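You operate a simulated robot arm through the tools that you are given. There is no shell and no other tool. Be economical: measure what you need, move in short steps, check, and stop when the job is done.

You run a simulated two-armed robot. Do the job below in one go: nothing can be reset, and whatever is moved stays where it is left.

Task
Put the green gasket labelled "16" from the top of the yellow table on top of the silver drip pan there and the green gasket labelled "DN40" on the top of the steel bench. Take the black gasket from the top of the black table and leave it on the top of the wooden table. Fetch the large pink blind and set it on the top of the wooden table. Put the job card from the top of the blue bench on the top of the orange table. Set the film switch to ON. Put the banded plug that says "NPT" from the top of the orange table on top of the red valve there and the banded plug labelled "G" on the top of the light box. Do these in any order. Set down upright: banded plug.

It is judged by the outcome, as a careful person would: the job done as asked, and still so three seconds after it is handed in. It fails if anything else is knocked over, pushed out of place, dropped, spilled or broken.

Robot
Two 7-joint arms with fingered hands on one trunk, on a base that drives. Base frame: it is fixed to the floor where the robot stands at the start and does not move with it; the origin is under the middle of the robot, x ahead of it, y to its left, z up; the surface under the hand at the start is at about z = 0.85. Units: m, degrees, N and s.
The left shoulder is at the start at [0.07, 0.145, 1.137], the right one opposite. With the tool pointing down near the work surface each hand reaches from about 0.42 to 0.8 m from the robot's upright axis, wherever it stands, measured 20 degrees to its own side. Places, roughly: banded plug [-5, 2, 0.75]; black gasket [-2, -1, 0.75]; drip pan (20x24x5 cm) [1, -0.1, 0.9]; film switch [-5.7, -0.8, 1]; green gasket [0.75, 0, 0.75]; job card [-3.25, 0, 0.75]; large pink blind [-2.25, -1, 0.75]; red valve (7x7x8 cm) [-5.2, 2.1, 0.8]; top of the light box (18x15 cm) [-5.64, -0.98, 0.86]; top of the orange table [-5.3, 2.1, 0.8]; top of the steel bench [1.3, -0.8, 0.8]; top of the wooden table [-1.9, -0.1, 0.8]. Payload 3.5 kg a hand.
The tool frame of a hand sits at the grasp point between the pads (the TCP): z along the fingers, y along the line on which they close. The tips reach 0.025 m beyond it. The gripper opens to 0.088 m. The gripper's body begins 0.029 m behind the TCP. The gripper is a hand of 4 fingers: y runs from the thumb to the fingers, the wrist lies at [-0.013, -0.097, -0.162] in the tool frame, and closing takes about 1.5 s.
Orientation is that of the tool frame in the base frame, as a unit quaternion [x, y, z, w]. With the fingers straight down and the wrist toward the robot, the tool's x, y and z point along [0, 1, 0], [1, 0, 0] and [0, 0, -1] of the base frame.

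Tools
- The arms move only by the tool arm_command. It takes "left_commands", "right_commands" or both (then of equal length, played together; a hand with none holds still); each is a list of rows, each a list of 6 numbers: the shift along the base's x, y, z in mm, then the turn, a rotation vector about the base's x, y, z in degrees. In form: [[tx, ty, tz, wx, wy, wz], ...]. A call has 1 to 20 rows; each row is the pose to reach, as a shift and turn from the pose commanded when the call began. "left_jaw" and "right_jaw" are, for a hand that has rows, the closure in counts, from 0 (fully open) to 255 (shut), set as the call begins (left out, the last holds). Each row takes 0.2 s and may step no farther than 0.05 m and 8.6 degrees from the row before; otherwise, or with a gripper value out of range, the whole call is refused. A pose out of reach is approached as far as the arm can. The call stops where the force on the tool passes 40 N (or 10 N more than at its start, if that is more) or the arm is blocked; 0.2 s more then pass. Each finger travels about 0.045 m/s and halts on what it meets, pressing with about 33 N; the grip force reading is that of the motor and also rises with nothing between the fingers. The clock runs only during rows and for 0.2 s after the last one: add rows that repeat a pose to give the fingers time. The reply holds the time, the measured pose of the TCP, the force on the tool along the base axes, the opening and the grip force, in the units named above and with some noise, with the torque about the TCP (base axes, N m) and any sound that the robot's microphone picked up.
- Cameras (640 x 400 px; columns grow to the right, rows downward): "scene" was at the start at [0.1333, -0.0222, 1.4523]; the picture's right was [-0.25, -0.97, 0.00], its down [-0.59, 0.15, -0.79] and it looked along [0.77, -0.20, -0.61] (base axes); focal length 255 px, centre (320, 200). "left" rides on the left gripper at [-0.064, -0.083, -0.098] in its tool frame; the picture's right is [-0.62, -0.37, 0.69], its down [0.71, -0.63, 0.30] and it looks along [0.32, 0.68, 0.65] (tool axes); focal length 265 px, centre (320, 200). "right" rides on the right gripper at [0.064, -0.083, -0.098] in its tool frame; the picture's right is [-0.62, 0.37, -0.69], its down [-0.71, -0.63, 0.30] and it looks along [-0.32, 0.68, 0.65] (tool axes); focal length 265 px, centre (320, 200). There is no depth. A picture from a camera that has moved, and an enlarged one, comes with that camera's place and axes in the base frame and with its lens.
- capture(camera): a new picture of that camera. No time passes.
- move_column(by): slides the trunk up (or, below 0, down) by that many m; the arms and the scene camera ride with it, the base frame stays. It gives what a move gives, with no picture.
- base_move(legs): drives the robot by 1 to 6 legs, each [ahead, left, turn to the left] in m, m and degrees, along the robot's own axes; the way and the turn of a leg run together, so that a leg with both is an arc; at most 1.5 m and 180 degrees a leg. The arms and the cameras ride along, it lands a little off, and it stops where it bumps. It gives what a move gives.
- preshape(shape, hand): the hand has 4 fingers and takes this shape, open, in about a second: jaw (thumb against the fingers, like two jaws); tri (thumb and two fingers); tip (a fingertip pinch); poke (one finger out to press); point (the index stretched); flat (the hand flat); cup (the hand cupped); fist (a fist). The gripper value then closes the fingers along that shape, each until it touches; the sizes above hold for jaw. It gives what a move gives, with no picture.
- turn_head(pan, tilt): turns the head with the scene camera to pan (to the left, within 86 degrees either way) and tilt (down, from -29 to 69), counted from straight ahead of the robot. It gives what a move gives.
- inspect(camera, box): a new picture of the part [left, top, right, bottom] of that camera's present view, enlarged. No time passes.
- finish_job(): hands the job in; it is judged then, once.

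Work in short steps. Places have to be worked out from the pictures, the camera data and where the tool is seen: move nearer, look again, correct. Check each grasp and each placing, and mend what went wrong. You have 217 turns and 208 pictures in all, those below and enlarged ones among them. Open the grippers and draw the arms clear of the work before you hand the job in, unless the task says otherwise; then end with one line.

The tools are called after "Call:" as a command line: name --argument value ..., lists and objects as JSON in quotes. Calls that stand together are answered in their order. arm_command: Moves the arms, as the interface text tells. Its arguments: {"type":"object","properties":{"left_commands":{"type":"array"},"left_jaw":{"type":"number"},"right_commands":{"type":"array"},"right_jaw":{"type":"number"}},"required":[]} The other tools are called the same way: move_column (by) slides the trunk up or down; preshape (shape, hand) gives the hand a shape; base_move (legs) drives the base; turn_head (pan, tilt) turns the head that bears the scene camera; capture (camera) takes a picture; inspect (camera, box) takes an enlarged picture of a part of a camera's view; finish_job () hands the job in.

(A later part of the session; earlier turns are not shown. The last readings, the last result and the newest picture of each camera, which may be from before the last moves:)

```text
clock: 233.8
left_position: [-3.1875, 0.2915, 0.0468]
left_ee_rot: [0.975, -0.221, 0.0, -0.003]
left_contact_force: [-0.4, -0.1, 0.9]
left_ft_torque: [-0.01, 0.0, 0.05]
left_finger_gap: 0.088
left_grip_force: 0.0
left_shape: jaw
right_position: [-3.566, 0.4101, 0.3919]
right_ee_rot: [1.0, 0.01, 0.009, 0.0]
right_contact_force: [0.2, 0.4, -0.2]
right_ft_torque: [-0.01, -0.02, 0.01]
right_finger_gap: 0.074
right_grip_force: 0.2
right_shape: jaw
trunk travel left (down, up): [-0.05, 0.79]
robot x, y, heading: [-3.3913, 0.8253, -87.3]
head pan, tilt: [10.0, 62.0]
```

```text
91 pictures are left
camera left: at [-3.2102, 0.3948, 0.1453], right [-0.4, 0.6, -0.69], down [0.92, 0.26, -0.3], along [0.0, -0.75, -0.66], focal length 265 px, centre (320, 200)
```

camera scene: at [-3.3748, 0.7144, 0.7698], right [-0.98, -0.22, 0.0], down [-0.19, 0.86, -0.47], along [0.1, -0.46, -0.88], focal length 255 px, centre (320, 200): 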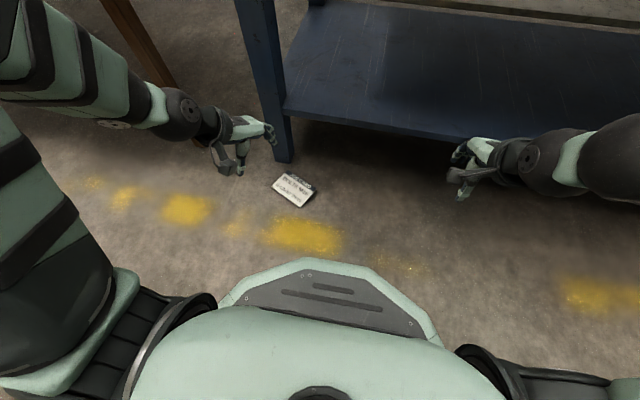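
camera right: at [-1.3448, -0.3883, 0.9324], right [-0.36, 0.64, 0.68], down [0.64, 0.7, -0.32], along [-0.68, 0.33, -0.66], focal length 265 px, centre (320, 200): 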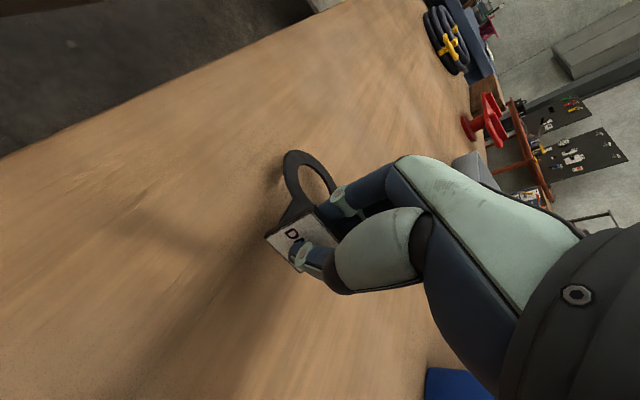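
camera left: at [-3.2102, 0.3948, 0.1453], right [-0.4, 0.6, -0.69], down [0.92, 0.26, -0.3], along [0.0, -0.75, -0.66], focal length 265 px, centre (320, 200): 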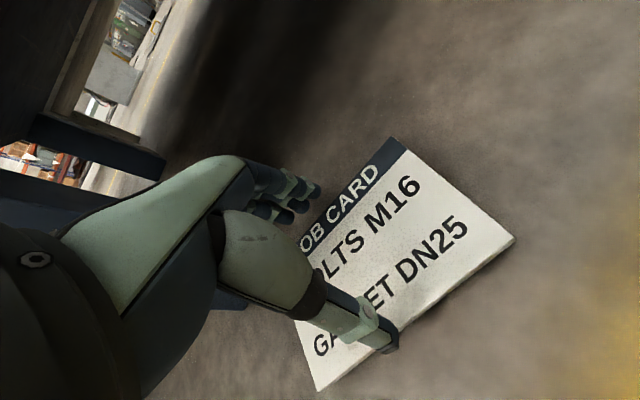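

The fingers need to go ~6 mm further toward the header side. I shift and go down toward the floor in small steps.

Call:
arm_command --left_commands '[[-3, -6, 0, 0, 0, 0], [-3, -6, -8, 0, 0, 0], [-3, -6, -14, 0, 0, 0], [-3, -6, -14, 0, 0, 0]]'

Call:
capture --camera "left"

```text
clock: 234.8
left_position: [-3.1918, 0.2874, 0.0329]
left_ee_rot: [0.975, -0.221, -0.001, -0.003]
left_contact_force: [0.5, 0.5, 1.3]
left_ft_torque: [0.11, -0.02, 0.0]
left_finger_gap: 0.0881
left_grip_force: 0.0
left_shape: jaw
right_position: [-3.5654, 0.4099, 0.3927]
right_ee_rot: [1.0, 0.011, 0.008, 0.0]
right_contact_force: [-0.3, -0.2, -0.1]
right_ft_torque: [0.01, -0.01, 0.0]
right_finger_gap: 0.0742
right_grip_force: 0.0
right_shape: jaw
trunk travel left (down, up): [-0.05, 0.79]
robot x, y, heading: [-3.3944, 0.8269, -87.4]
head pan, tilt: [10.0, 62.0]
```

```text
90 pictures are left
camera left: at [-3.2128, 0.389, 0.1315], right [-0.4, 0.6, -0.69], down [0.92, 0.26, -0.3], along [0.0, -0.75, -0.66], focal length 265 px, centre (320, 200)
```

left: 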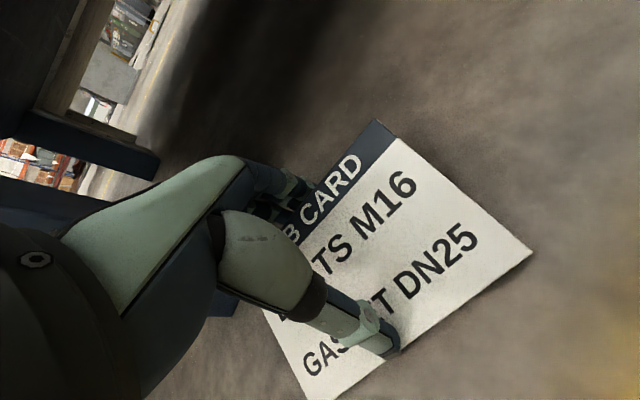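

The tips' inner gap is too small for 9 cm. I zoom on the card's edge to see how high it stands off the floor.

Call:
inspect --camera "left" --box '[380, 220, 550, 390]'

```text
2.35 times, centred on (465, 305) of left
camera zoom: at [-3.2128, 0.389, 0.1315], right [-0.4, 0.6, -0.69], down [0.92, 0.26, -0.3], along [0.0, -0.75, -0.66], focal length 624 px, centre (-21, -47)
```

zoom: 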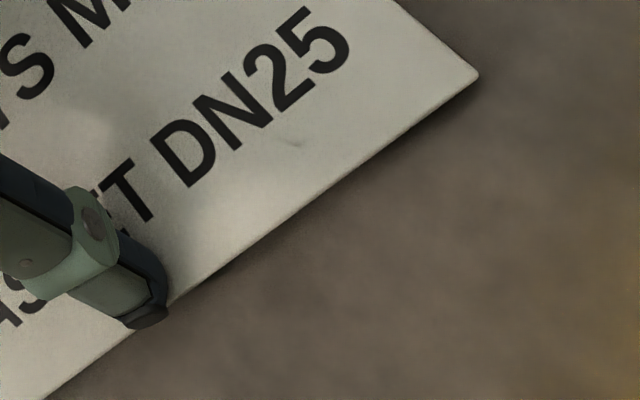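

The card stands only a few mm off the floor. Plan: drag it clear of the bench leg with a closed hand, then cradle it between both hands. First raise, close, and go behind the header edge.

Call:
arm_command --left_commands '[[0, 0, 30, 0, 0, 0], [0, 0, 60, 0, 0, 0], [-10, -25, 60, 0, 0, 0], [-23, -54, 60, 0, 0, 0], [-23, -54, 60, 0, 0, 0], [-23, -54, 60, 0, 0, 0], [-23, -54, 60, 0, 0, 0], [-23, -54, 60, 0, 0, 0], [-23, -54, 25, 0, 0, 0], [-23, -54, 8, 0, 0, 0], [-23, -54, 0, 0, 0, 0]]' --left_jaw 255

Call:
capture --camera "left"

```text
clock: 237.2
left_position: [-3.2137, 0.2315, 0.0325]
left_ee_rot: [0.975, -0.221, -0.001, -0.005]
left_contact_force: [0.1, 0.1, -0.2]
left_ft_torque: [0.02, 0.02, 0.02]
left_finger_gap: 0.0062
left_grip_force: 33.2
left_shape: jaw
right_position: [-3.5662, 0.4107, 0.3919]
right_ee_rot: [1.0, 0.012, 0.009, 0.0]
right_contact_force: [-0.4, 0.2, -0.3]
right_ft_torque: [0.0, -0.02, -0.01]
right_finger_gap: 0.074
right_grip_force: 0.1
right_shape: jaw
trunk travel left (down, up): [-0.05, 0.79]
robot x, y, heading: [-3.3893, 0.8295, -87.5]
head pan, tilt: [10.0, 62.0]
```

```text
88 pictures are left
camera left: at [-3.2358, 0.3353, 0.1329], right [-0.4, 0.6, -0.69], down [0.92, 0.26, -0.3], along [0.0, -0.75, -0.66], focal length 265 px, centre (320, 200)
```

left: 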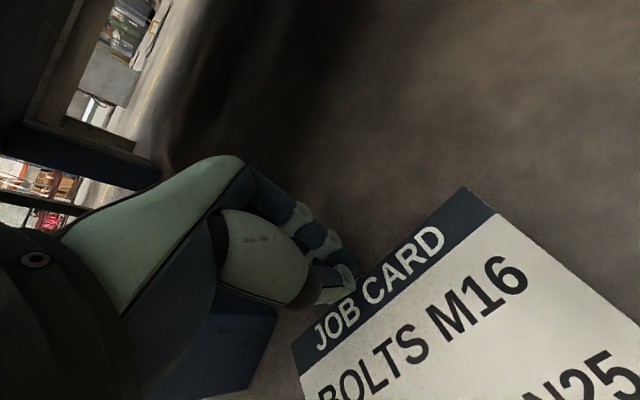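

The gap reads 6 mm with 33 N: the closing fingers may have caught the card's edge. I zoom in.

Call:
inspect --camera "left" --box '[260, 170, 480, 390]'

```text
1.82 times, centred on (370, 280) of left
camera zoom: at [-3.2358, 0.3353, 0.1329], right [-0.4, 0.6, -0.69], down [0.92, 0.26, -0.3], along [0.0, -0.75, -0.66], focal length 483 px, centre (229, 54)
```

zoom: 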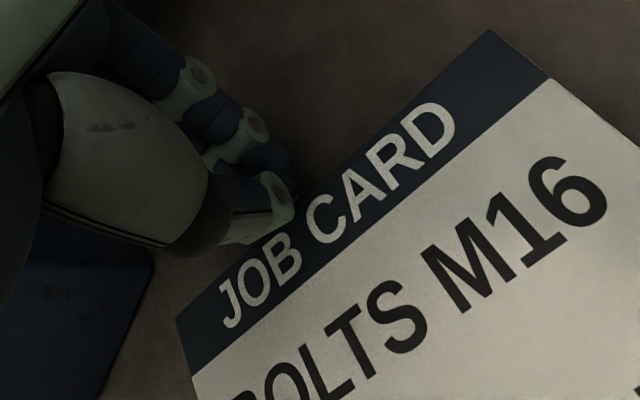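

The fingers appear to be holding the header edge. I lift a little to see.

Call:
arm_command --left_commands '[[0, 0, 20, 0, 0, 0], [0, 0, 50, 0, 0, 0], [0, 0, 80, 0, 0, 0], [0, 0, 80, 0, 0, 0]]'

Call:
capture --camera "left"

Call:
inspect --camera "scene" --box '[220, 110, 380, 220]'

```text
clock: 238.2
left_position: [-3.2135, 0.2335, 0.1129]
left_ee_rot: [0.975, -0.22, 0.0, -0.004]
left_contact_force: [-0.1, 0.3, 0.4]
left_ft_torque: [-0.03, 0.0, 0.01]
left_finger_gap: 0.0064
left_grip_force: 32.6
left_shape: jaw
right_position: [-3.5662, 0.4093, 0.391]
right_ee_rot: [1.0, 0.011, 0.009, 0.0]
right_contact_force: [-0.2, 0.2, 0.0]
right_ft_torque: [0.01, 0.0, -0.01]
right_finger_gap: 0.0739
right_grip_force: 0.0
right_shape: jaw
trunk travel left (down, up): [-0.05, 0.79]
robot x, y, heading: [-3.3894, 0.8259, -87.4]
head pan, tilt: [10.0, 62.0]
```

```text
86 pictures are left
camera left: at [-3.2351, 0.3352, 0.212], right [-0.4, 0.6, -0.69], down [0.92, 0.26, -0.3], along [0.0, -0.75, -0.66], focal length 265 px, centre (320, 200)
```

left: 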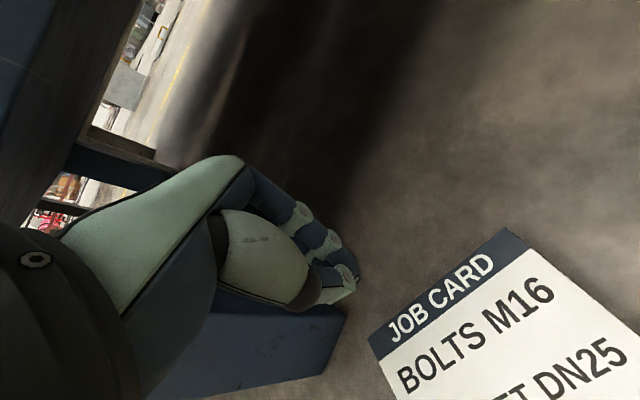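

```text
3.64 times, centred on (300, 165) of scene
camera zoom: at [-3.3748, 0.7144, 0.7697], right [-0.98, -0.22, 0.0], down [-0.19, 0.86, -0.47], along [0.1, -0.46, -0.88], focal length 926 px, centre (393, 327)
```

zoom: 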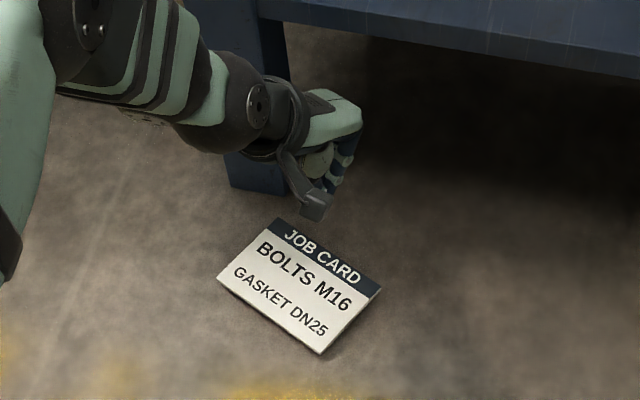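

The card is still on the floor, unmoved. I lower behind the header edge and drag it ~0.2 m out from the bench.

Call:
arm_command --left_commands '[[0, 0, -40, 0, 0, 0], [0, 0, -75, 0, 0, 0], [0, 0, -84, 0, 0, 0], [0, 0, -86, 0, 0, 0], [6, 14, -86, 0, 0, 0], [14, 32, -86, 0, 0, 0], [22, 50, -86, 0, 0, 0], [30, 68, -86, 0, 0, 0], [38, 86, -86, 0, 0, 0], [46, 104, -86, 0, 0, 0], [54, 122, -86, 0, 0, 0], [62, 140, -86, 0, 0, 0], [70, 158, -86, 0, 0, 0], [78, 176, -86, 0, 0, 0], [86, 192, -86, 0, 0, 0]]'

Call:
inspect --camera "scene" --box '[160, 110, 360, 280]'

```text
clock: 241.4
left_position: [-3.126, 0.4255, 0.0277]
left_ee_rot: [0.975, -0.22, 0.0, -0.004]
left_contact_force: [0.4, 0.4, 0.5]
left_ft_torque: [0.01, 0.01, 0.03]
left_finger_gap: 0.0062
left_grip_force: 32.9
left_shape: jaw
right_position: [-3.5665, 0.4103, 0.3912]
right_ee_rot: [1.0, 0.011, 0.008, 0.0]
right_contact_force: [0.7, 0.3, -0.1]
right_ft_torque: [-0.01, 0.05, 0.01]
right_finger_gap: 0.0741
right_grip_force: 0.0
right_shape: jaw
trunk travel left (down, up): [-0.05, 0.79]
robot x, y, heading: [-3.389, 0.8283, -87.3]
head pan, tilt: [10.0, 62.0]
```

```text
2.35 times, centred on (260, 195) of scene
camera zoom: at [-3.3748, 0.7144, 0.7697], right [-0.98, -0.22, 0.0], down [-0.19, 0.86, -0.47], along [0.1, -0.46, -0.88], focal length 600 px, centre (461, 212)
```

zoom: 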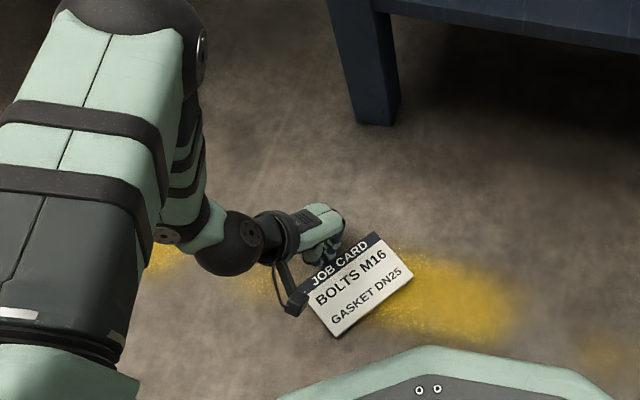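

The card is clear of the bench now: centre ≈(-3.174,0.453), header pointing at -37°. I raise the left hand and re-pose the base at about (-2.85,0.89), heading -127°, so the card's 9 cm width lies left–right before me.

Call:
arm_command --left_commands '[[-5, -10, 30, 0, 0, 0], [-5, -10, 75, 0, 0, 0], [-5, -10, 120, 0, 0, 0], [-5, -10, 165, 0, 0, 0], [-5, -10, 210, 0, 0, 0], [-5, -10, 250, 0, 0, 0]]'

Call:
base_move --legs '[[-0.04, 0.545, 0], [0, 0, -39.7]]'

Call:
turn_head --pan 0 --tilt 62

Call:
capture --camera "scene"

```text
clock: 242.8
left_position: [-3.1345, 0.4131, 0.2777]
left_ee_rot: [0.975, -0.221, 0.0, -0.003]
left_contact_force: [0.0, 0.4, 0.1]
left_ft_torque: [0.0, 0.0, -0.02]
left_finger_gap: 0.0064
left_grip_force: 33.2
left_shape: jaw
right_position: [-3.567, 0.4107, 0.3911]
right_ee_rot: [1.0, 0.011, 0.008, 0.001]
right_contact_force: [0.8, 0.3, -0.5]
right_ft_torque: [-0.01, 0.02, 0.02]
right_finger_gap: 0.0739
right_grip_force: 0.2
right_shape: jaw
trunk travel left (down, up): [-0.05, 0.79]
robot x, y, heading: [-3.3915, 0.8279, -87.5]
head pan, tilt: [10.0, 62.0]
```

```text
clock: 247.9
left_position: [-2.915, 0.4094, 0.2774]
left_ee_rot: [0.842, -0.54, 0.001, -0.003]
left_contact_force: [0.1, -0.3, 0.2]
left_ft_torque: [0.02, -0.03, 0.0]
left_finger_gap: 0.0065
left_grip_force: 33.3
left_shape: jaw
right_position: [-3.2473, 0.6846, 0.3916]
right_ee_rot: [0.944, -0.33, 0.008, 0.003]
right_contact_force: [-0.3, -0.7, -1.3]
right_ft_torque: [-0.04, -0.03, 0.01]
right_finger_gap: 0.0744
right_grip_force: 0.0
right_shape: jaw
trunk travel left (down, up): [-0.05, 0.79]
robot x, y, heading: [-2.8434, 0.8958, -127.5]
head pan, tilt: [10.0, 62.0]
```

```text
clock: 248.6
left_position: [-2.9147, 0.4087, 0.2774]
left_ee_rot: [0.842, -0.54, 0.001, -0.002]
left_contact_force: [0.5, 0.6, -0.1]
left_ft_torque: [-0.02, 0.04, -0.02]
left_finger_gap: 0.0066
left_grip_force: 33.1
left_shape: jaw
right_position: [-3.2475, 0.6841, 0.392]
right_ee_rot: [0.944, -0.331, 0.008, 0.003]
right_contact_force: [-0.1, 0.3, 0.8]
right_ft_torque: [0.0, -0.01, 0.0]
right_finger_gap: 0.0738
right_grip_force: 0.2
right_shape: jaw
trunk travel left (down, up): [-0.05, 0.79]
robot x, y, heading: [-2.84, 0.8929, -127.1]
head pan, tilt: [0.0, 62.0]
```

```text
83 pictures are left
camera scene: at [-2.9148, 0.8002, 0.7697], right [-0.8, 0.61, 0.0], down [0.54, 0.7, -0.47], along [-0.28, -0.37, -0.88], focal length 255 px, centre (320, 200)
```

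scene: 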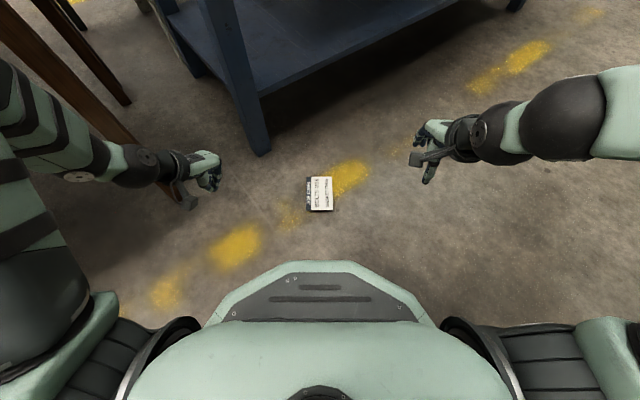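

The card is now square ahead of me. I zoom for exact corners.

Call:
inspect --camera "scene" --box '[285, 165, 355, 225]'

```text
6.67 times, centred on (320, 195) of scene
camera zoom: at [-2.9148, 0.8002, 0.7697], right [-0.8, 0.61, 0.0], down [0.54, 0.7, -0.47], along [-0.28, -0.37, -0.88], focal length 1699 px, centre (320, 233)
```

zoom: 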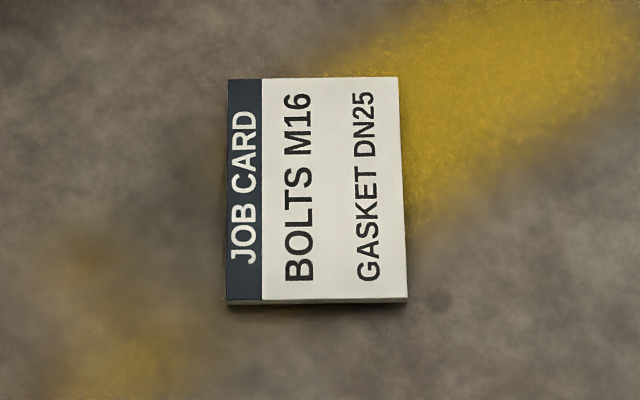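

Card: centre 0.549 m ahead of my axis, 9 cm wide left–right. I bring both closed hands, turned to face each other, above its left and right sides.

Call:
arm_command --left_commands '[[-15, 0, 0, 0, 0, -5], [-30, 0, 0, 0, 0, -10], [-45, -1, 0, 0, 0, -15], [-60, -2, 0, 0, 0, -20], [-75, -2, 0, 0, 0, -26], [-90, -3, 0, 0, 0, -31], [-105, -3, 0, 0, 0, -36], [-120, -4, 0, 0, 0, -42], [-135, -4, 0, 0, 0, -47], [-155, -5, 0, 0, 0, -52], [-172, -6, 0, 0, 0, -57], [-187, -6, 0, 0, 0, -61.6], [-187, -6, 0, 0, 0, -61.6]]' --right_commands '[[0, -10, -5, 0, 0, 7.5], [0, -20, -15, 0, 0, 15], [0, -32, -25, 0, 0, 22.5], [0, -46, -35, 0, 0, 30], [1, -60, -45, 0, 0, 37.5], [2, -75, -55, 0, 0, 45], [2, -90, -65, 0, 0, 52.5], [3, -105, -75, 0, 0, 60], [3, -120, -85, 0, 0, 67.5], [4, -135, -95, 0, 0, 75], [5, -155, -105, 0, 0, 83], [5, -175, -115, 0, 0, 91], [5, -175, -115, 0, 0, 91]]' --left_jaw 255 --right_jaw 255

Call:
capture --camera "scene"

```text
clock: 251.4
left_position: [-3.1038, 0.4014, 0.2786]
left_ee_rot: [-0.445, 0.895, -0.002, 0.002]
left_contact_force: [-0.2, 0.1, 0.3]
left_ft_torque: [0.0, 0.01, 0.01]
left_finger_gap: 0.0063
left_grip_force: 32.7
left_shape: jaw
right_position: [-3.2423, 0.5108, 0.2762]
right_ee_rot: [0.896, 0.443, 0.007, -0.004]
right_contact_force: [-1.1, 0.3, 0.3]
right_ft_torque: [0.0, 0.01, 0.01]
right_finger_gap: 0.0
right_grip_force: 33.1
right_shape: jaw
trunk travel left (down, up): [-0.05, 0.79]
robot x, y, heading: [-2.8451, 0.8897, -127.3]
head pan, tilt: [0.0, 62.0]
```

```text
81 pictures are left
camera scene: at [-2.9149, 0.8001, 0.7697], right [-0.79, 0.61, 0.0], down [0.54, 0.7, -0.47], along [-0.28, -0.37, -0.88], focal length 255 px, centre (320, 200)
```

scene: 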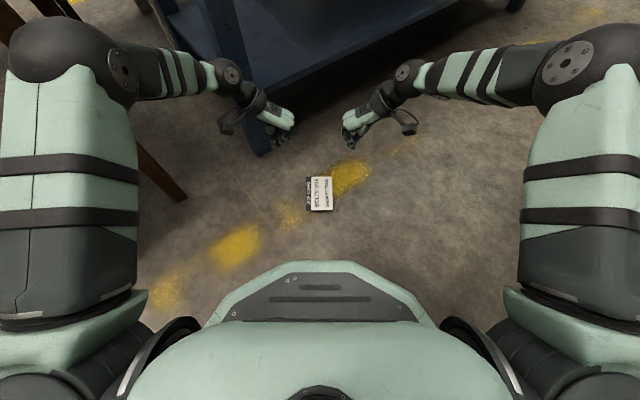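

Symmetric. I lower both hands beside the card, to z≈0.03.

Call:
arm_command --left_commands '[[0, 0, -45, 0, 0, 0], [0, 0, -90, 0, 0, 0], [0, 0, -135, 0, 0, 0], [0, 0, -180, 0, 0, 0], [0, 0, -220, 0, 0, 0], [0, 0, -240, 0, 0, 0], [0, 0, -249, 0, 0, 0], [0, 0, -249, 0, 0, 0]]' --right_commands '[[0, 0, -45, 0, 0, 0], [0, 0, -90, 0, 0, 0], [0, 0, -135, 0, 0, 0], [0, 0, -180, 0, 0, 0], [0, 0, -220, 0, 0, 0], [0, 0, -240, 0, 0, 0], [0, 0, -247, 0, 0, 0], [0, 0, -247, 0, 0, 0]]'

Call:
inspect --camera "scene" --box '[250, 130, 390, 230]'

```text
clock: 253.2
left_position: [-3.1008, 0.4037, 0.0283]
left_ee_rot: [-0.446, 0.895, -0.003, 0.002]
left_contact_force: [-0.5, -0.7, 0.5]
left_ft_torque: [-0.02, 0.0, 0.02]
left_finger_gap: 0.0061
left_grip_force: 33.5
left_shape: jaw
right_position: [-3.243, 0.509, 0.03]
right_ee_rot: [0.897, 0.441, 0.008, -0.004]
right_contact_force: [-0.4, 0.7, 0.6]
right_ft_torque: [-0.02, 0.02, 0.01]
right_finger_gap: 0.0
right_grip_force: 32.4
right_shape: jaw
trunk travel left (down, up): [-0.05, 0.79]
robot x, y, heading: [-2.8493, 0.8919, -127.4]
head pan, tilt: [0.0, 62.0]
```

```text
4.00 times, centred on (320, 180) of scene
camera zoom: at [-2.9149, 0.8001, 0.7697], right [-0.79, 0.61, 0.0], down [0.54, 0.7, -0.47], along [-0.28, -0.37, -0.88], focal length 1019 px, centre (320, 280)
```

zoom: 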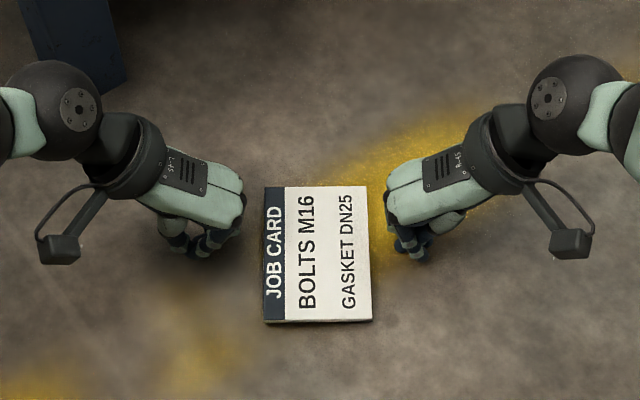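

I lower 2–3 mm more and close both hands inward in small steps.

Call:
arm_command --left_commands '[[0, 0, -2, 0, 0, 0], [-4, 3, -2, 0, 0, 0], [-8, 6, -2, 0, 0, 0], [-12, 9, -2, 0, 0, 0], [-15, 11.5, -2, 0, 0, 0], [-15, 11.5, -2, 0, 0, 0]]' --right_commands '[[0, 0, -3, 0, 0, 0], [4, -3, -3, 0, 0, 0], [8, -6, -3, 0, 0, 0], [12, -9, -3, 0, 0, 0], [15, -11.5, -3, 0, 0, 0], [15, -11.5, -3, 0, 0, 0]]'

Call:
inspect --camera "scene" --box '[250, 130, 390, 230]'

```text
clock: 254.6
left_position: [-3.1174, 0.4126, 0.0275]
left_ee_rot: [-0.446, 0.895, -0.003, 0.003]
left_contact_force: [-0.2, 0.4, -1.0]
left_ft_torque: [-0.04, -0.02, 0.01]
left_finger_gap: 0.0064
left_grip_force: 32.7
left_shape: jaw
right_position: [-3.227, 0.4981, 0.0267]
right_ee_rot: [0.897, 0.442, 0.007, -0.003]
right_contact_force: [0.4, -0.3, 0.6]
right_ft_torque: [0.04, 0.03, -0.03]
right_finger_gap: 0.0
right_grip_force: 33.1
right_shape: jaw
trunk travel left (down, up): [-0.05, 0.79]
robot x, y, heading: [-2.8444, 0.8925, -127.5]
head pan, tilt: [0.0, 62.0]
```

```text
4.00 times, centred on (320, 180) of scene
camera zoom: at [-2.9149, 0.8001, 0.7697], right [-0.79, 0.61, 0.0], down [0.54, 0.7, -0.47], along [-0.28, -0.37, -0.88], focal length 1019 px, centre (320, 280)
```

zoom: 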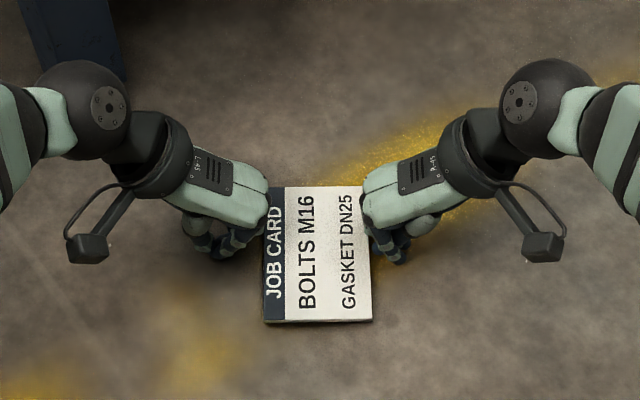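

Call:
arm_command --left_commands '[[-3, 2, 0, 0, 0, 0], [-6, 4.5, 0, 0, 0, 0], [-9, 7, 0, 0, 0, 0], [-11, 8.5, 0, 0, 0, 0], [-11, 8.5, 0, 0, 0, 0]]' --right_commands '[[3, -2, 0, 0, 0, 0], [6, -4.5, 0, 0, 0, 0], [9, -7, 0, 0, 0, 0], [11, -8.5, 0, 0, 0, 0], [11, -8.5, 0, 0, 0, 0]]'

Call:
inspect --camera "scene" --box '[270, 150, 370, 220]'

```text
clock: 255.8
left_position: [-3.1288, 0.4229, 0.0278]
left_ee_rot: [-0.446, 0.895, -0.004, 0.001]
left_contact_force: [4.1, -2.5, 5.7]
left_ft_torque: [-0.05, 0.01, 0.02]
left_finger_gap: 0.0069
left_grip_force: 32.8
left_shape: jaw
right_position: [-3.2186, 0.4896, 0.0274]
right_ee_rot: [0.898, 0.44, 0.007, -0.005]
right_contact_force: [-7.5, 5.9, 2.7]
right_ft_torque: [0.06, 0.03, -0.03]
right_finger_gap: 0.0
right_grip_force: 33.2
right_shape: jaw
trunk travel left (down, up): [-0.05, 0.79]
robot x, y, heading: [-2.844, 0.8927, -127.5]
head pan, tilt: [0.0, 62.0]
```

```text
5.71 times, centred on (320, 185) of scene
camera zoom: at [-2.9144, 0.8008, 0.77], right [-0.79, 0.61, 0.0], down [0.54, 0.7, -0.47], along [-0.29, -0.37, -0.88], focal length 1456 px, centre (320, 286)
```

zoom: 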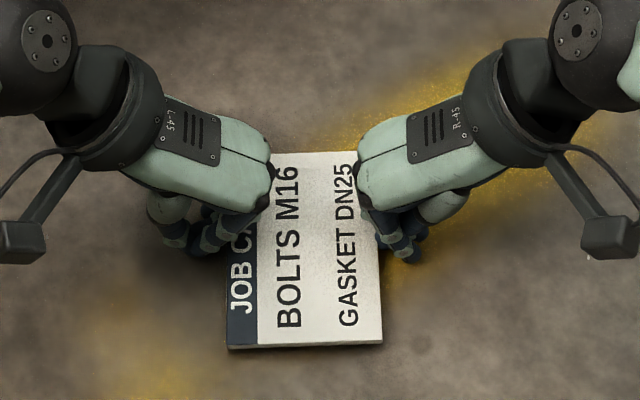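

Both fingertips press the card's edges (5–9 N). I squeeze ~3 mm more each and lift slowly.

Call:
arm_command --left_commands '[[-1, 1, 0, 0, 0, 0], [-2.5, 2, 0, 0, 0, 0], [-2.5, 2, 5, 0, 0, 0], [-2.5, 2, 12, 0, 0, 0], [-2.5, 2, 20, 0, 0, 0], [-2.5, 2, 20, 0, 0, 0]]' --right_commands '[[1, -1, 0, 0, 0, 0], [2.5, -2, 0, 0, 0, 0], [2.5, -2, 5, 0, 0, 0], [2.5, -2, 12, 0, 0, 0], [2.5, -2, 20, 0, 0, 0], [2.5, -2, 20, 0, 0, 0]]'

Call:
inspect --camera "scene" --box '[270, 150, 370, 220]'

```text
clock: 257.2
left_position: [-3.1319, 0.426, 0.0471]
left_ee_rot: [-0.446, 0.895, -0.002, 0.002]
left_contact_force: [0.0, 1.0, -0.2]
left_ft_torque: [-0.02, -0.01, -0.02]
left_finger_gap: 0.0069
left_grip_force: 32.9
left_shape: jaw
right_position: [-3.2141, 0.4886, 0.0472]
right_ee_rot: [0.896, 0.443, 0.008, -0.004]
right_contact_force: [-0.4, -0.5, -0.2]
right_ft_torque: [-0.01, -0.01, 0.0]
right_finger_gap: 0.0001
right_grip_force: 33.1
right_shape: jaw
trunk travel left (down, up): [-0.05, 0.79]
robot x, y, heading: [-2.8457, 0.8905, -127.4]
head pan, tilt: [0.0, 62.0]
```

```text
5.71 times, centred on (320, 185) of scene
camera zoom: at [-2.9148, 0.8001, 0.7697], right [-0.79, 0.61, 0.0], down [0.54, 0.7, -0.47], along [-0.28, -0.37, -0.88], focal length 1456 px, centre (320, 286)
```

zoom: 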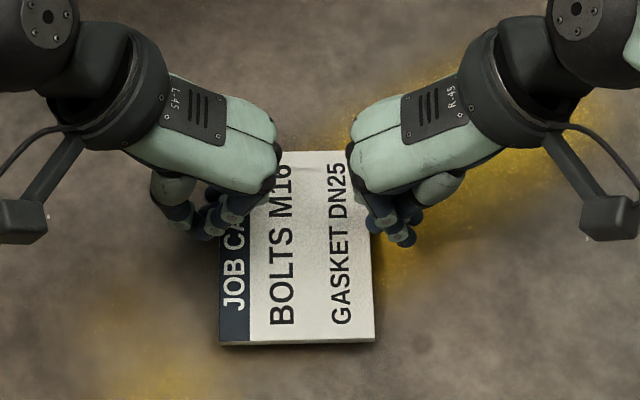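

It slipped off the rounded tips: they were too high. I back out, then lower until the tips touch the floor.

Call:
arm_command --left_commands '[[8, -6, 0, 0, 0, 0], [16, -12, 0, 0, 0, 0], [16, -12, -14, 0, 0, 0], [16, -12, -20, 0, 0, 0], [16, -12, -23, 0, 0, 0], [16, -12, -26, 0, 0, 0], [16, -12, -29, 0, 0, 0], [16, -12, -29, 0, 0, 0]]' --right_commands '[[-8, 6, 0, 0, 0, 0], [-16, 12, 0, 0, 0, 0], [-16, 12, -14, 0, 0, 0], [-16, 12, -20, 0, 0, 0], [-16, 12, -23, 0, 0, 0], [-16, 12, -26, 0, 0, 0], [-16, 12, -29, 0, 0, 0], [-16, 12, -29, 0, 0, 0]]'

```text
clock: 258.9
left_position: [-3.1171, 0.41, 0.025]
left_ee_rot: [-0.446, 0.895, -0.002, -0.005]
left_contact_force: [6.7, 4.2, 23.7]
left_ft_torque: [-0.01, -0.59, 0.11]
left_finger_gap: 0.0096
left_grip_force: 33.6
left_shape: jaw
right_position: [-3.227, 0.4977, 0.0226]
right_ee_rot: [0.896, 0.444, 0.006, 0.0]
right_contact_force: [5.4, 5.3, 13.4]
right_ft_torque: [0.16, -0.11, -0.04]
right_finger_gap: 0.0
right_grip_force: 33.5
right_shape: jaw
trunk travel left (down, up): [-0.05, 0.79]
robot x, y, heading: [-2.8471, 0.8912, -127.4]
head pan, tilt: [0.0, 62.0]
stopped in row 8 (left hand): the force on the tool passed its limit at 41 N (the readings are from after the stop); the commanded pose is now the measured one
```

Floor contact found (left ≈0.026, right ≈0.0235). The left fingers aren't closed cleanly (gap 6–9 mm), so I lift a little, re-open and re-close that hand.

Call:
arm_command --left_commands '[[10, -8, 20, 0, 0, 0], [20, -15, 55, 0, 0, 0], [20, -15, 55, 0, 0, 0]]' --right_commands '[[0, 0, 5, 0, 0, 0], [0, 0, 5, 0, 0, 0], [0, 0, 5, 0, 0, 0]]' --left_jaw 60

Call:
preshape --hand "left" --shape "jaw"

Call:
arm_command --left_commands '[[0, 0, 0, 0, 0, 0], [0, 0, 0, 0, 0, 0], [0, 0, 0, 0, 0, 0], [0, 0, 0, 0, 0, 0], [0, 0, 0, 0, 0, 0], [0, 0, 0, 0, 0, 0], [0, 0, 0, 0, 0, 0], [0, 0, 0, 0, 0, 0]]' --left_jaw 255

Call:
inspect --camera "left" --box '[220, 140, 480, 340]'

```text
clock: 259.7
left_position: [-3.0959, 0.3961, 0.0758]
left_ee_rot: [-0.447, 0.895, -0.001, -0.001]
left_contact_force: [-0.2, 0.2, 0.1]
left_ft_torque: [0.01, -0.01, 0.01]
left_finger_gap: 0.0671
left_grip_force: 0.1
left_shape: jaw
right_position: [-3.2299, 0.4995, 0.0228]
right_ee_rot: [0.897, 0.443, 0.009, -0.004]
right_contact_force: [0.4, 0.4, 0.5]
right_ft_torque: [-0.01, 0.01, -0.01]
right_finger_gap: 0.0
right_grip_force: 33.0
right_shape: jaw
trunk travel left (down, up): [-0.05, 0.79]
robot x, y, heading: [-2.843, 0.8935, -127.5]
head pan, tilt: [0.0, 62.0]
```

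```text
clock: 260.6
left_position: [-3.0962, 0.3967, 0.0749]
left_ee_rot: [-0.446, 0.895, -0.002, -0.001]
left_contact_force: [0.4, -0.3, 0.2]
left_ft_torque: [0.02, 0.02, -0.01]
left_finger_gap: 0.0876
left_grip_force: 0.1
left_shape: jaw
right_position: [-3.229, 0.4997, 0.0237]
right_ee_rot: [0.897, 0.443, 0.007, -0.003]
right_contact_force: [0.8, -0.4, 0.3]
right_ft_torque: [0.0, 0.02, -0.02]
right_finger_gap: 0.0
right_grip_force: 33.3
right_shape: jaw
trunk travel left (down, up): [-0.05, 0.79]
robot x, y, heading: [-2.8443, 0.892, -127.1]
head pan, tilt: [0.0, 62.0]
```

```text
clock: 262.4
left_position: [-3.0952, 0.3971, 0.0759]
left_ee_rot: [-0.446, 0.895, -0.002, -0.001]
left_contact_force: [-0.6, 0.1, 0.4]
left_ft_torque: [0.04, -0.01, -0.03]
left_finger_gap: 0.0002
left_grip_force: 32.6
left_shape: jaw
right_position: [-3.2285, 0.4991, 0.0248]
right_ee_rot: [0.897, 0.443, 0.007, -0.002]
right_contact_force: [0.7, 0.2, 0.4]
right_ft_torque: [0.02, 0.03, -0.01]
right_finger_gap: 0.0
right_grip_force: 33.4
right_shape: jaw
trunk travel left (down, up): [-0.05, 0.79]
robot x, y, heading: [-2.8446, 0.89, -127.3]
head pan, tilt: [0.0, 62.0]
```

```text
2.00 times, centred on (350, 240) of left
camera zoom: at [-2.9904, 0.3986, 0.1736], right [0.67, 0.27, -0.69], down [0.07, -0.95, -0.3], along [-0.74, 0.15, -0.65], focal length 531 px, centre (260, 120)
```

zoom: 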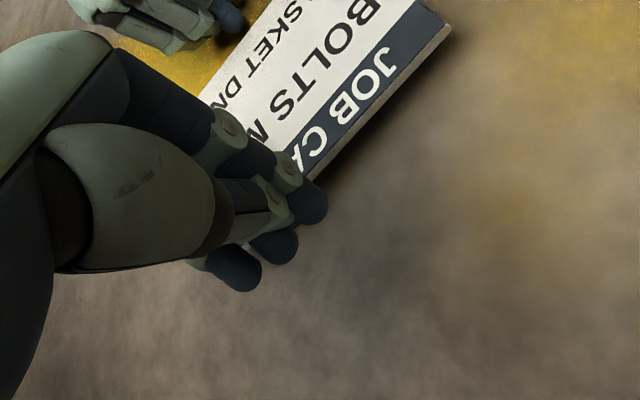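

Closed cleanly now. I lower both to the floor lightly.

Call:
arm_command --left_commands '[[0, 0, -30, 0, 0, 0], [0, 0, -46, 0, 0, 0], [0, 0, -50, 0, 0, 0], [0, 0, -53, 0, 0, 0], [0, 0, -55, 0, 0, 0], [0, 0, -55, 0, 0, 0]]' --right_commands '[[0, 0, 0, 0, 0, 0], [0, 0, -1, 0, 0, 0], [0, 0, -2, 0, 0, 0], [0, 0, -3, 0, 0, 0], [0, 0, -4, 0, 0, 0], [0, 0, -4, 0, 0, 0]]'

```text
clock: 263.8
left_position: [-3.0977, 0.3971, 0.0243]
left_ee_rot: [-0.445, 0.895, -0.002, -0.004]
left_contact_force: [-0.9, 7.3, 17.9]
left_ft_torque: [0.23, -0.03, 0.03]
left_finger_gap: 0.0001
left_grip_force: 33.1
left_shape: jaw
right_position: [-3.2286, 0.4985, 0.0231]
right_ee_rot: [0.896, 0.443, 0.006, 0.0]
right_contact_force: [6.2, 0.4, 15.1]
right_ft_torque: [0.08, -0.17, -0.05]
right_finger_gap: 0.0001
right_grip_force: 32.8
right_shape: jaw
trunk travel left (down, up): [-0.05, 0.79]
robot x, y, heading: [-2.8423, 0.8907, -127.4]
head pan, tilt: [0.0, 62.0]
```

Both touch the floor. I ease up 3 mm in command, slide in to the edges and squeeze ~5 mm past contact.

Call:
arm_command --left_commands '[[0, 0, 3, 0, 0, 0], [-8, 6, 3, 0, 0, 0], [-16, 12, 3, 0, 0, 0], [-24, 18, 3, 0, 0, 0], [-29, 22, 3, 0, 0, 0], [-32, 24.2, 3, 0, 0, 0], [-34, 25.7, 3, 0, 0, 0], [-36, 27.2, 3, 0, 0, 0], [-36, 27.2, 3, 0, 0, 0]]' --right_commands '[[0, 0, 3, 0, 0, 0], [0, 0, 3, 0, 0, 0], [0, 0, 3, 0, 0, 0], [4, -3, 3, 0, 0, 0], [8, -6, 3, 0, 0, 0], [10.7, -8.1, 3, 0, 0, 0], [12.7, -9.6, 3, 0, 0, 0], [14.7, -11.1, 3, 0, 0, 0], [14.7, -11.1, 3, 0, 0, 0]]'

Call:
inspect --camera "scene" --box '[270, 150, 370, 220]'

```text
clock: 265.8
left_position: [-3.1292, 0.4181, 0.0227]
left_ee_rot: [-0.45, 0.893, -0.006, 0.0]
left_contact_force: [28.4, -20.3, 6.8]
left_ft_torque: [-0.19, -0.35, 0.07]
left_finger_gap: 0.0001
left_grip_force: 33.2
left_shape: jaw
right_position: [-3.2195, 0.4903, 0.0224]
right_ee_rot: [0.899, 0.438, 0.006, -0.006]
right_contact_force: [-25.1, 21.5, 1.5]
right_ft_torque: [0.23, 0.29, -0.08]
right_finger_gap: 0.0001
right_grip_force: 32.4
right_shape: jaw
trunk travel left (down, up): [-0.05, 0.79]
robot x, y, heading: [-2.8431, 0.8931, -127.2]
head pan, tilt: [0.0, 62.0]
```

```text
5.71 times, centred on (320, 185) of scene
camera zoom: at [-2.9142, 0.8009, 0.7699], right [-0.8, 0.61, 0.0], down [0.54, 0.7, -0.47], along [-0.28, -0.37, -0.88], focal length 1456 px, centre (320, 286)
```

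zoom: 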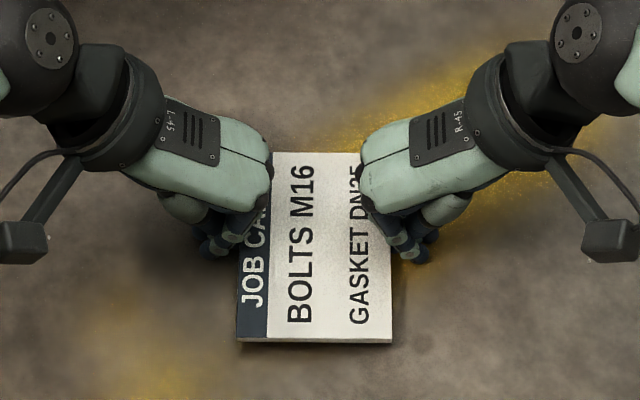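

A solid 34 N squeeze. I lift both hands slowly together.

Call:
arm_command --left_commands '[[0, 0, 2, 0, 0, 0], [0, 0, 6, 0, 0, 0], [0, 0, 12, 0, 0, 0], [0, 0, 20, 0, 0, 0], [0, 0, 30, 0, 0, 0], [0, 0, 30, 0, 0, 0]]' --right_commands '[[0, 0, 2, 0, 0, 0], [0, 0, 6, 0, 0, 0], [0, 0, 12, 0, 0, 0], [0, 0, 20, 0, 0, 0], [0, 0, 30, 0, 0, 0], [0, 0, 30, 0, 0, 0]]'

Call:
inspect --camera "scene" --box '[270, 150, 370, 220]'

```text
clock: 267.2
left_position: [-3.1284, 0.4195, 0.0513]
left_ee_rot: [-0.45, 0.893, -0.007, 0.001]
left_contact_force: [25.1, -20.3, -1.6]
left_ft_torque: [-0.22, -0.27, 0.09]
left_finger_gap: 0.0
left_grip_force: 32.6
left_shape: jaw
right_position: [-3.2178, 0.4897, 0.051]
right_ee_rot: [0.899, 0.439, 0.007, -0.007]
right_contact_force: [-24.8, 20.5, 0.5]
right_ft_torque: [0.21, 0.29, -0.05]
right_finger_gap: 0.0002
right_grip_force: 32.9
right_shape: jaw
trunk travel left (down, up): [-0.05, 0.79]
robot x, y, heading: [-2.8442, 0.8886, -127.5]
head pan, tilt: [0.0, 62.0]
```

```text
5.71 times, centred on (320, 185) of scene
camera zoom: at [-2.9146, 0.8003, 0.7697], right [-0.8, 0.61, 0.0], down [0.54, 0.7, -0.47], along [-0.28, -0.37, -0.88], focal length 1456 px, centre (320, 286)
```

zoom: 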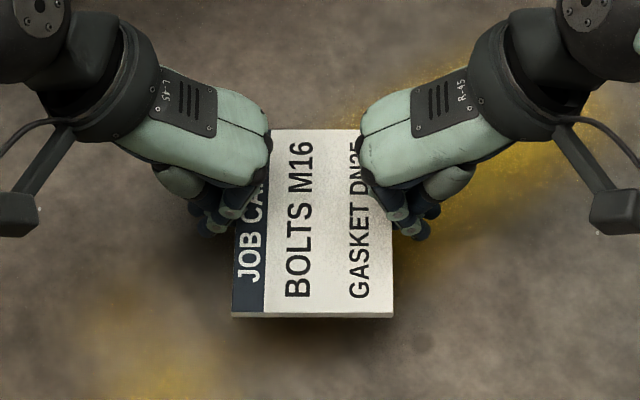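

The card is held. My left elbow is near the wooden table, so I first back off 0.3 m, then raise the trunk.

Call:
base_move --legs '[[-0.3, 0, 0]]'

Call:
move_column --by 0.6

Call:
capture --camera "scene"

```text
clock: 269.3
left_position: [-2.9461, 0.6556, 0.0517]
left_ee_rot: [-0.451, 0.893, -0.007, 0.002]
left_contact_force: [24.6, -19.9, -0.2]
left_ft_torque: [-0.25, -0.26, 0.14]
left_finger_gap: 0.0
left_grip_force: 33.7
left_shape: jaw
right_position: [-3.0362, 0.7271, 0.0505]
right_ee_rot: [0.897, 0.441, 0.006, -0.007]
right_contact_force: [-25.0, 19.3, 0.7]
right_ft_torque: [0.19, 0.24, -0.04]
right_finger_gap: 0.0001
right_grip_force: 33.4
right_shape: jaw
trunk travel left (down, up): [-0.05, 0.79]
robot x, y, heading: [-2.6639, 1.1289, -127.3]
head pan, tilt: [0.0, 62.0]
```

```text
refused: 0.6 is not a number from -0.4 to 0.4
```

```text
73 pictures are left
camera scene: at [-2.7338, 1.0376, 0.7697], right [-0.8, 0.6, 0.0], down [0.53, 0.7, -0.47], along [-0.28, -0.37, -0.88], focal length 255 px, centre (320, 200)
```

scene: 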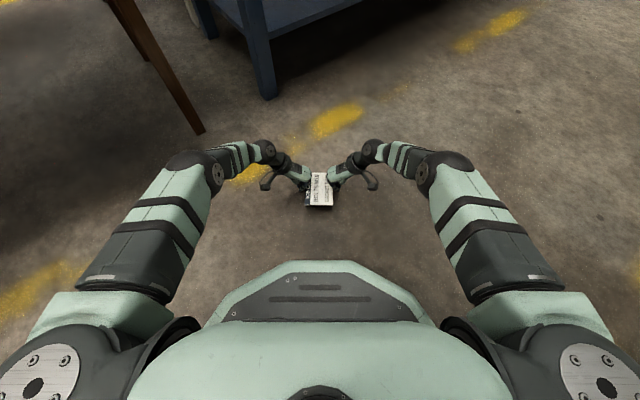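

Held while driving. I raise the trunk in two steps and the arms a little.

Call:
move_column --by 0.4

Call:
move_column --by 0.3

Call:
arm_command --left_commands '[[0, 0, 20, 0, 0, 0], [0, 0, 45, 0, 0, 0], [0, 0, 70, 0, 0, 0], [0, 0, 95, 0, 0, 0], [0, 0, 120, 0, 0, 0], [0, 0, 145, 0, 0, 0], [0, 0, 170, 0, 0, 0], [0, 0, 195, 0, 0, 0], [0, 0, 220, 0, 0, 0], [0, 0, 220, 0, 0, 0]]' --right_commands '[[0, 0, 20, 0, 0, 0], [0, 0, 45, 0, 0, 0], [0, 0, 70, 0, 0, 0], [0, 0, 95, 0, 0, 0], [0, 0, 120, 0, 0, 0], [0, 0, 145, 0, 0, 0], [0, 0, 170, 0, 0, 0], [0, 0, 195, 0, 0, 0], [0, 0, 220, 0, 0, 0], [0, 0, 220, 0, 0, 0]]'

Call:
turn_head --pan 0 --tilt 40

Call:
capture --camera "scene"

```text
clock: 273.1
left_position: [-2.9455, 0.6542, 0.4496]
left_ee_rot: [-0.452, 0.892, -0.007, 0.004]
left_contact_force: [18.2, -13.9, -0.3]
left_ft_torque: [-0.1, -0.17, 0.08]
left_finger_gap: 0.0
left_grip_force: 32.6
left_shape: jaw
right_position: [-3.0377, 0.727, 0.45]
right_ee_rot: [0.899, 0.438, 0.006, -0.009]
right_contact_force: [-17.1, 14.1, -0.5]
right_ft_torque: [0.14, 0.14, -0.11]
right_finger_gap: 0.0
right_grip_force: 32.5
right_shape: jaw
trunk travel left (down, up): [-0.45, 0.39]
robot x, y, heading: [-2.6598, 1.1326, -127.1]
head pan, tilt: [0.0, 62.0]
```

```text
clock: 276.1
left_position: [-2.9454, 0.6547, 0.7497]
left_ee_rot: [-0.451, 0.892, -0.008, 0.003]
left_contact_force: [17.4, -14.2, -1.1]
left_ft_torque: [-0.18, -0.18, 0.05]
left_finger_gap: 0.0002
left_grip_force: 33.0
left_shape: jaw
right_position: [-3.0371, 0.7269, 0.7505]
right_ee_rot: [0.898, 0.439, 0.006, -0.009]
right_contact_force: [-18.5, 14.8, -0.8]
right_ft_torque: [0.15, 0.13, -0.1]
right_finger_gap: 0.0001
right_grip_force: 33.5
right_shape: jaw
trunk travel left (down, up): [-0.75, 0.09]
robot x, y, heading: [-2.6625, 1.1271, -127.3]
head pan, tilt: [0.0, 62.0]
```

```text
clock: 278.3
left_position: [-2.9458, 0.6539, 0.9702]
left_ee_rot: [-0.452, 0.892, -0.008, 0.004]
left_contact_force: [16.8, -13.6, -0.9]
left_ft_torque: [-0.13, -0.16, 0.08]
left_finger_gap: 0.0001
left_grip_force: 33.1
left_shape: jaw
right_position: [-3.037, 0.7274, 0.9688]
right_ee_rot: [0.898, 0.439, 0.006, -0.01]
right_contact_force: [-17.4, 12.9, 0.3]
right_ft_torque: [0.11, 0.13, -0.1]
right_finger_gap: 0.0
right_grip_force: 32.9
right_shape: jaw
trunk travel left (down, up): [-0.75, 0.09]
robot x, y, heading: [-2.665, 1.1301, -127.1]
head pan, tilt: [0.0, 62.0]
```

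```text
clock: 279.1
left_position: [-2.9454, 0.6552, 0.9707]
left_ee_rot: [-0.452, 0.892, -0.007, 0.002]
left_contact_force: [17.2, -13.0, -0.7]
left_ft_torque: [-0.16, -0.16, 0.12]
left_finger_gap: 0.0
left_grip_force: 33.4
left_shape: jaw
right_position: [-3.0375, 0.728, 0.9698]
right_ee_rot: [0.898, 0.439, 0.005, -0.009]
right_contact_force: [-17.6, 14.3, -0.4]
right_ft_torque: [0.13, 0.11, -0.1]
right_finger_gap: 0.0
right_grip_force: 33.3
right_shape: jaw
trunk travel left (down, up): [-0.75, 0.09]
robot x, y, heading: [-2.6625, 1.1331, -127.3]
head pan, tilt: [0.0, 40.0]
```

```text
72 pictures are left
camera scene: at [-2.7463, 1.0211, 1.4987], right [-0.8, 0.6, 0.0], down [0.39, 0.51, -0.77], along [-0.46, -0.61, -0.64], focal length 255 px, centre (320, 200)
```

scene: 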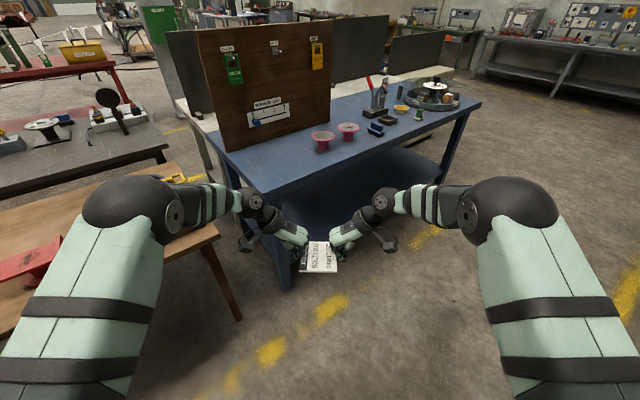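

Stable. I add a touch of squeeze, turn to face -x and drive along the aisle toward the orange table.

Call:
arm_command --left_commands '[[-1.2, 0.9, 0, 0, 0, 0], [-1.2, 0.9, 0, 0, 0, 0]]' --right_commands '[[1.2, -0.9, 0, 0, 0, 0], [1.2, -0.9, 0, 0, 0, 0]]'

Call:
base_move --legs '[[0, 0, -53], [1.0, 0.15, 0]]'

Call:
turn_head --pan -35 --tilt 25

Call:
capture --camera "scene"

```text
clock: 279.8
left_position: [-2.9461, 0.6546, 0.9706]
left_ee_rot: [-0.453, 0.891, -0.01, 0.003]
left_contact_force: [20.5, -16.2, -2.0]
left_ft_torque: [-0.16, -0.18, 0.12]
left_finger_gap: 0.0
left_grip_force: 32.9
left_shape: jaw
right_position: [-3.0368, 0.7262, 0.9702]
right_ee_rot: [0.899, 0.438, 0.005, -0.01]
right_contact_force: [-20.0, 16.7, -0.3]
right_ft_torque: [0.12, 0.19, -0.11]
right_finger_gap: 0.0002
right_grip_force: 32.6
right_shape: jaw
trunk travel left (down, up): [-0.75, 0.09]
robot x, y, heading: [-2.6642, 1.1318, -127.2]
head pan, tilt: [0.0, 40.0]
```

```text
clock: 287.3
left_position: [-4.1943, 0.917, 0.97]
left_ee_rot: [-0.006, 1.0, -0.009, -0.002]
left_contact_force: [-0.5, -26.8, 0.8]
left_ft_torque: [-0.22, -0.01, 0.11]
left_finger_gap: 0.0
left_grip_force: 33.1
left_shape: jaw
right_position: [-4.192, 1.0328, 0.9709]
right_ee_rot: [1.0, -0.01, 0.009, -0.007]
right_contact_force: [0.9, 26.6, 1.1]
right_ft_torque: [0.19, -0.01, -0.08]
right_finger_gap: 0.0002
right_grip_force: 33.0
right_shape: jaw
trunk travel left (down, up): [-0.75, 0.09]
robot x, y, heading: [-3.6424, 0.9769, 179.7]
head pan, tilt: [0.0, 40.0]
```

```text
clock: 288.3
left_position: [-4.1942, 0.9163, 0.9693]
left_ee_rot: [-0.007, 1.0, -0.01, -0.002]
left_contact_force: [-1.1, -19.6, -0.3]
left_ft_torque: [-0.12, -0.01, 0.07]
left_finger_gap: 0.0
left_grip_force: 33.0
left_shape: jaw
right_position: [-4.1911, 1.0342, 0.9695]
right_ee_rot: [1.0, -0.011, 0.009, -0.008]
right_contact_force: [1.5, 18.5, -0.4]
right_ft_torque: [0.1, -0.01, -0.09]
right_finger_gap: 0.0001
right_grip_force: 33.1
right_shape: jaw
trunk travel left (down, up): [-0.75, 0.09]
robot x, y, heading: [-3.6423, 0.9728, 179.7]
head pan, tilt: [-35.0, 25.0]
```

```text
71 pictures are left
camera scene: at [-3.7712, 1.0286, 1.522], right [0.58, 0.82, 0.0], down [0.35, -0.24, -0.91], along [-0.74, 0.52, -0.42], focal length 255 px, centre (320, 200)
```

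scene: 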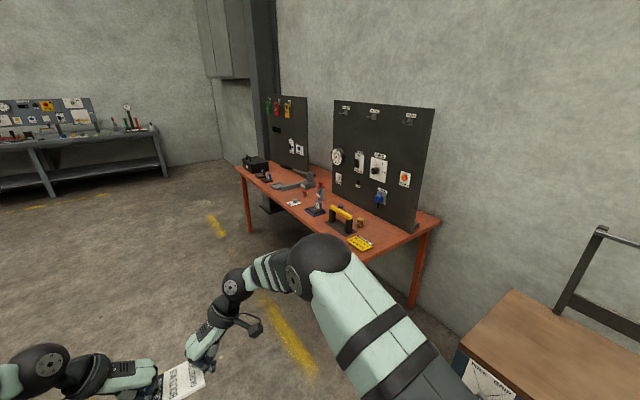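

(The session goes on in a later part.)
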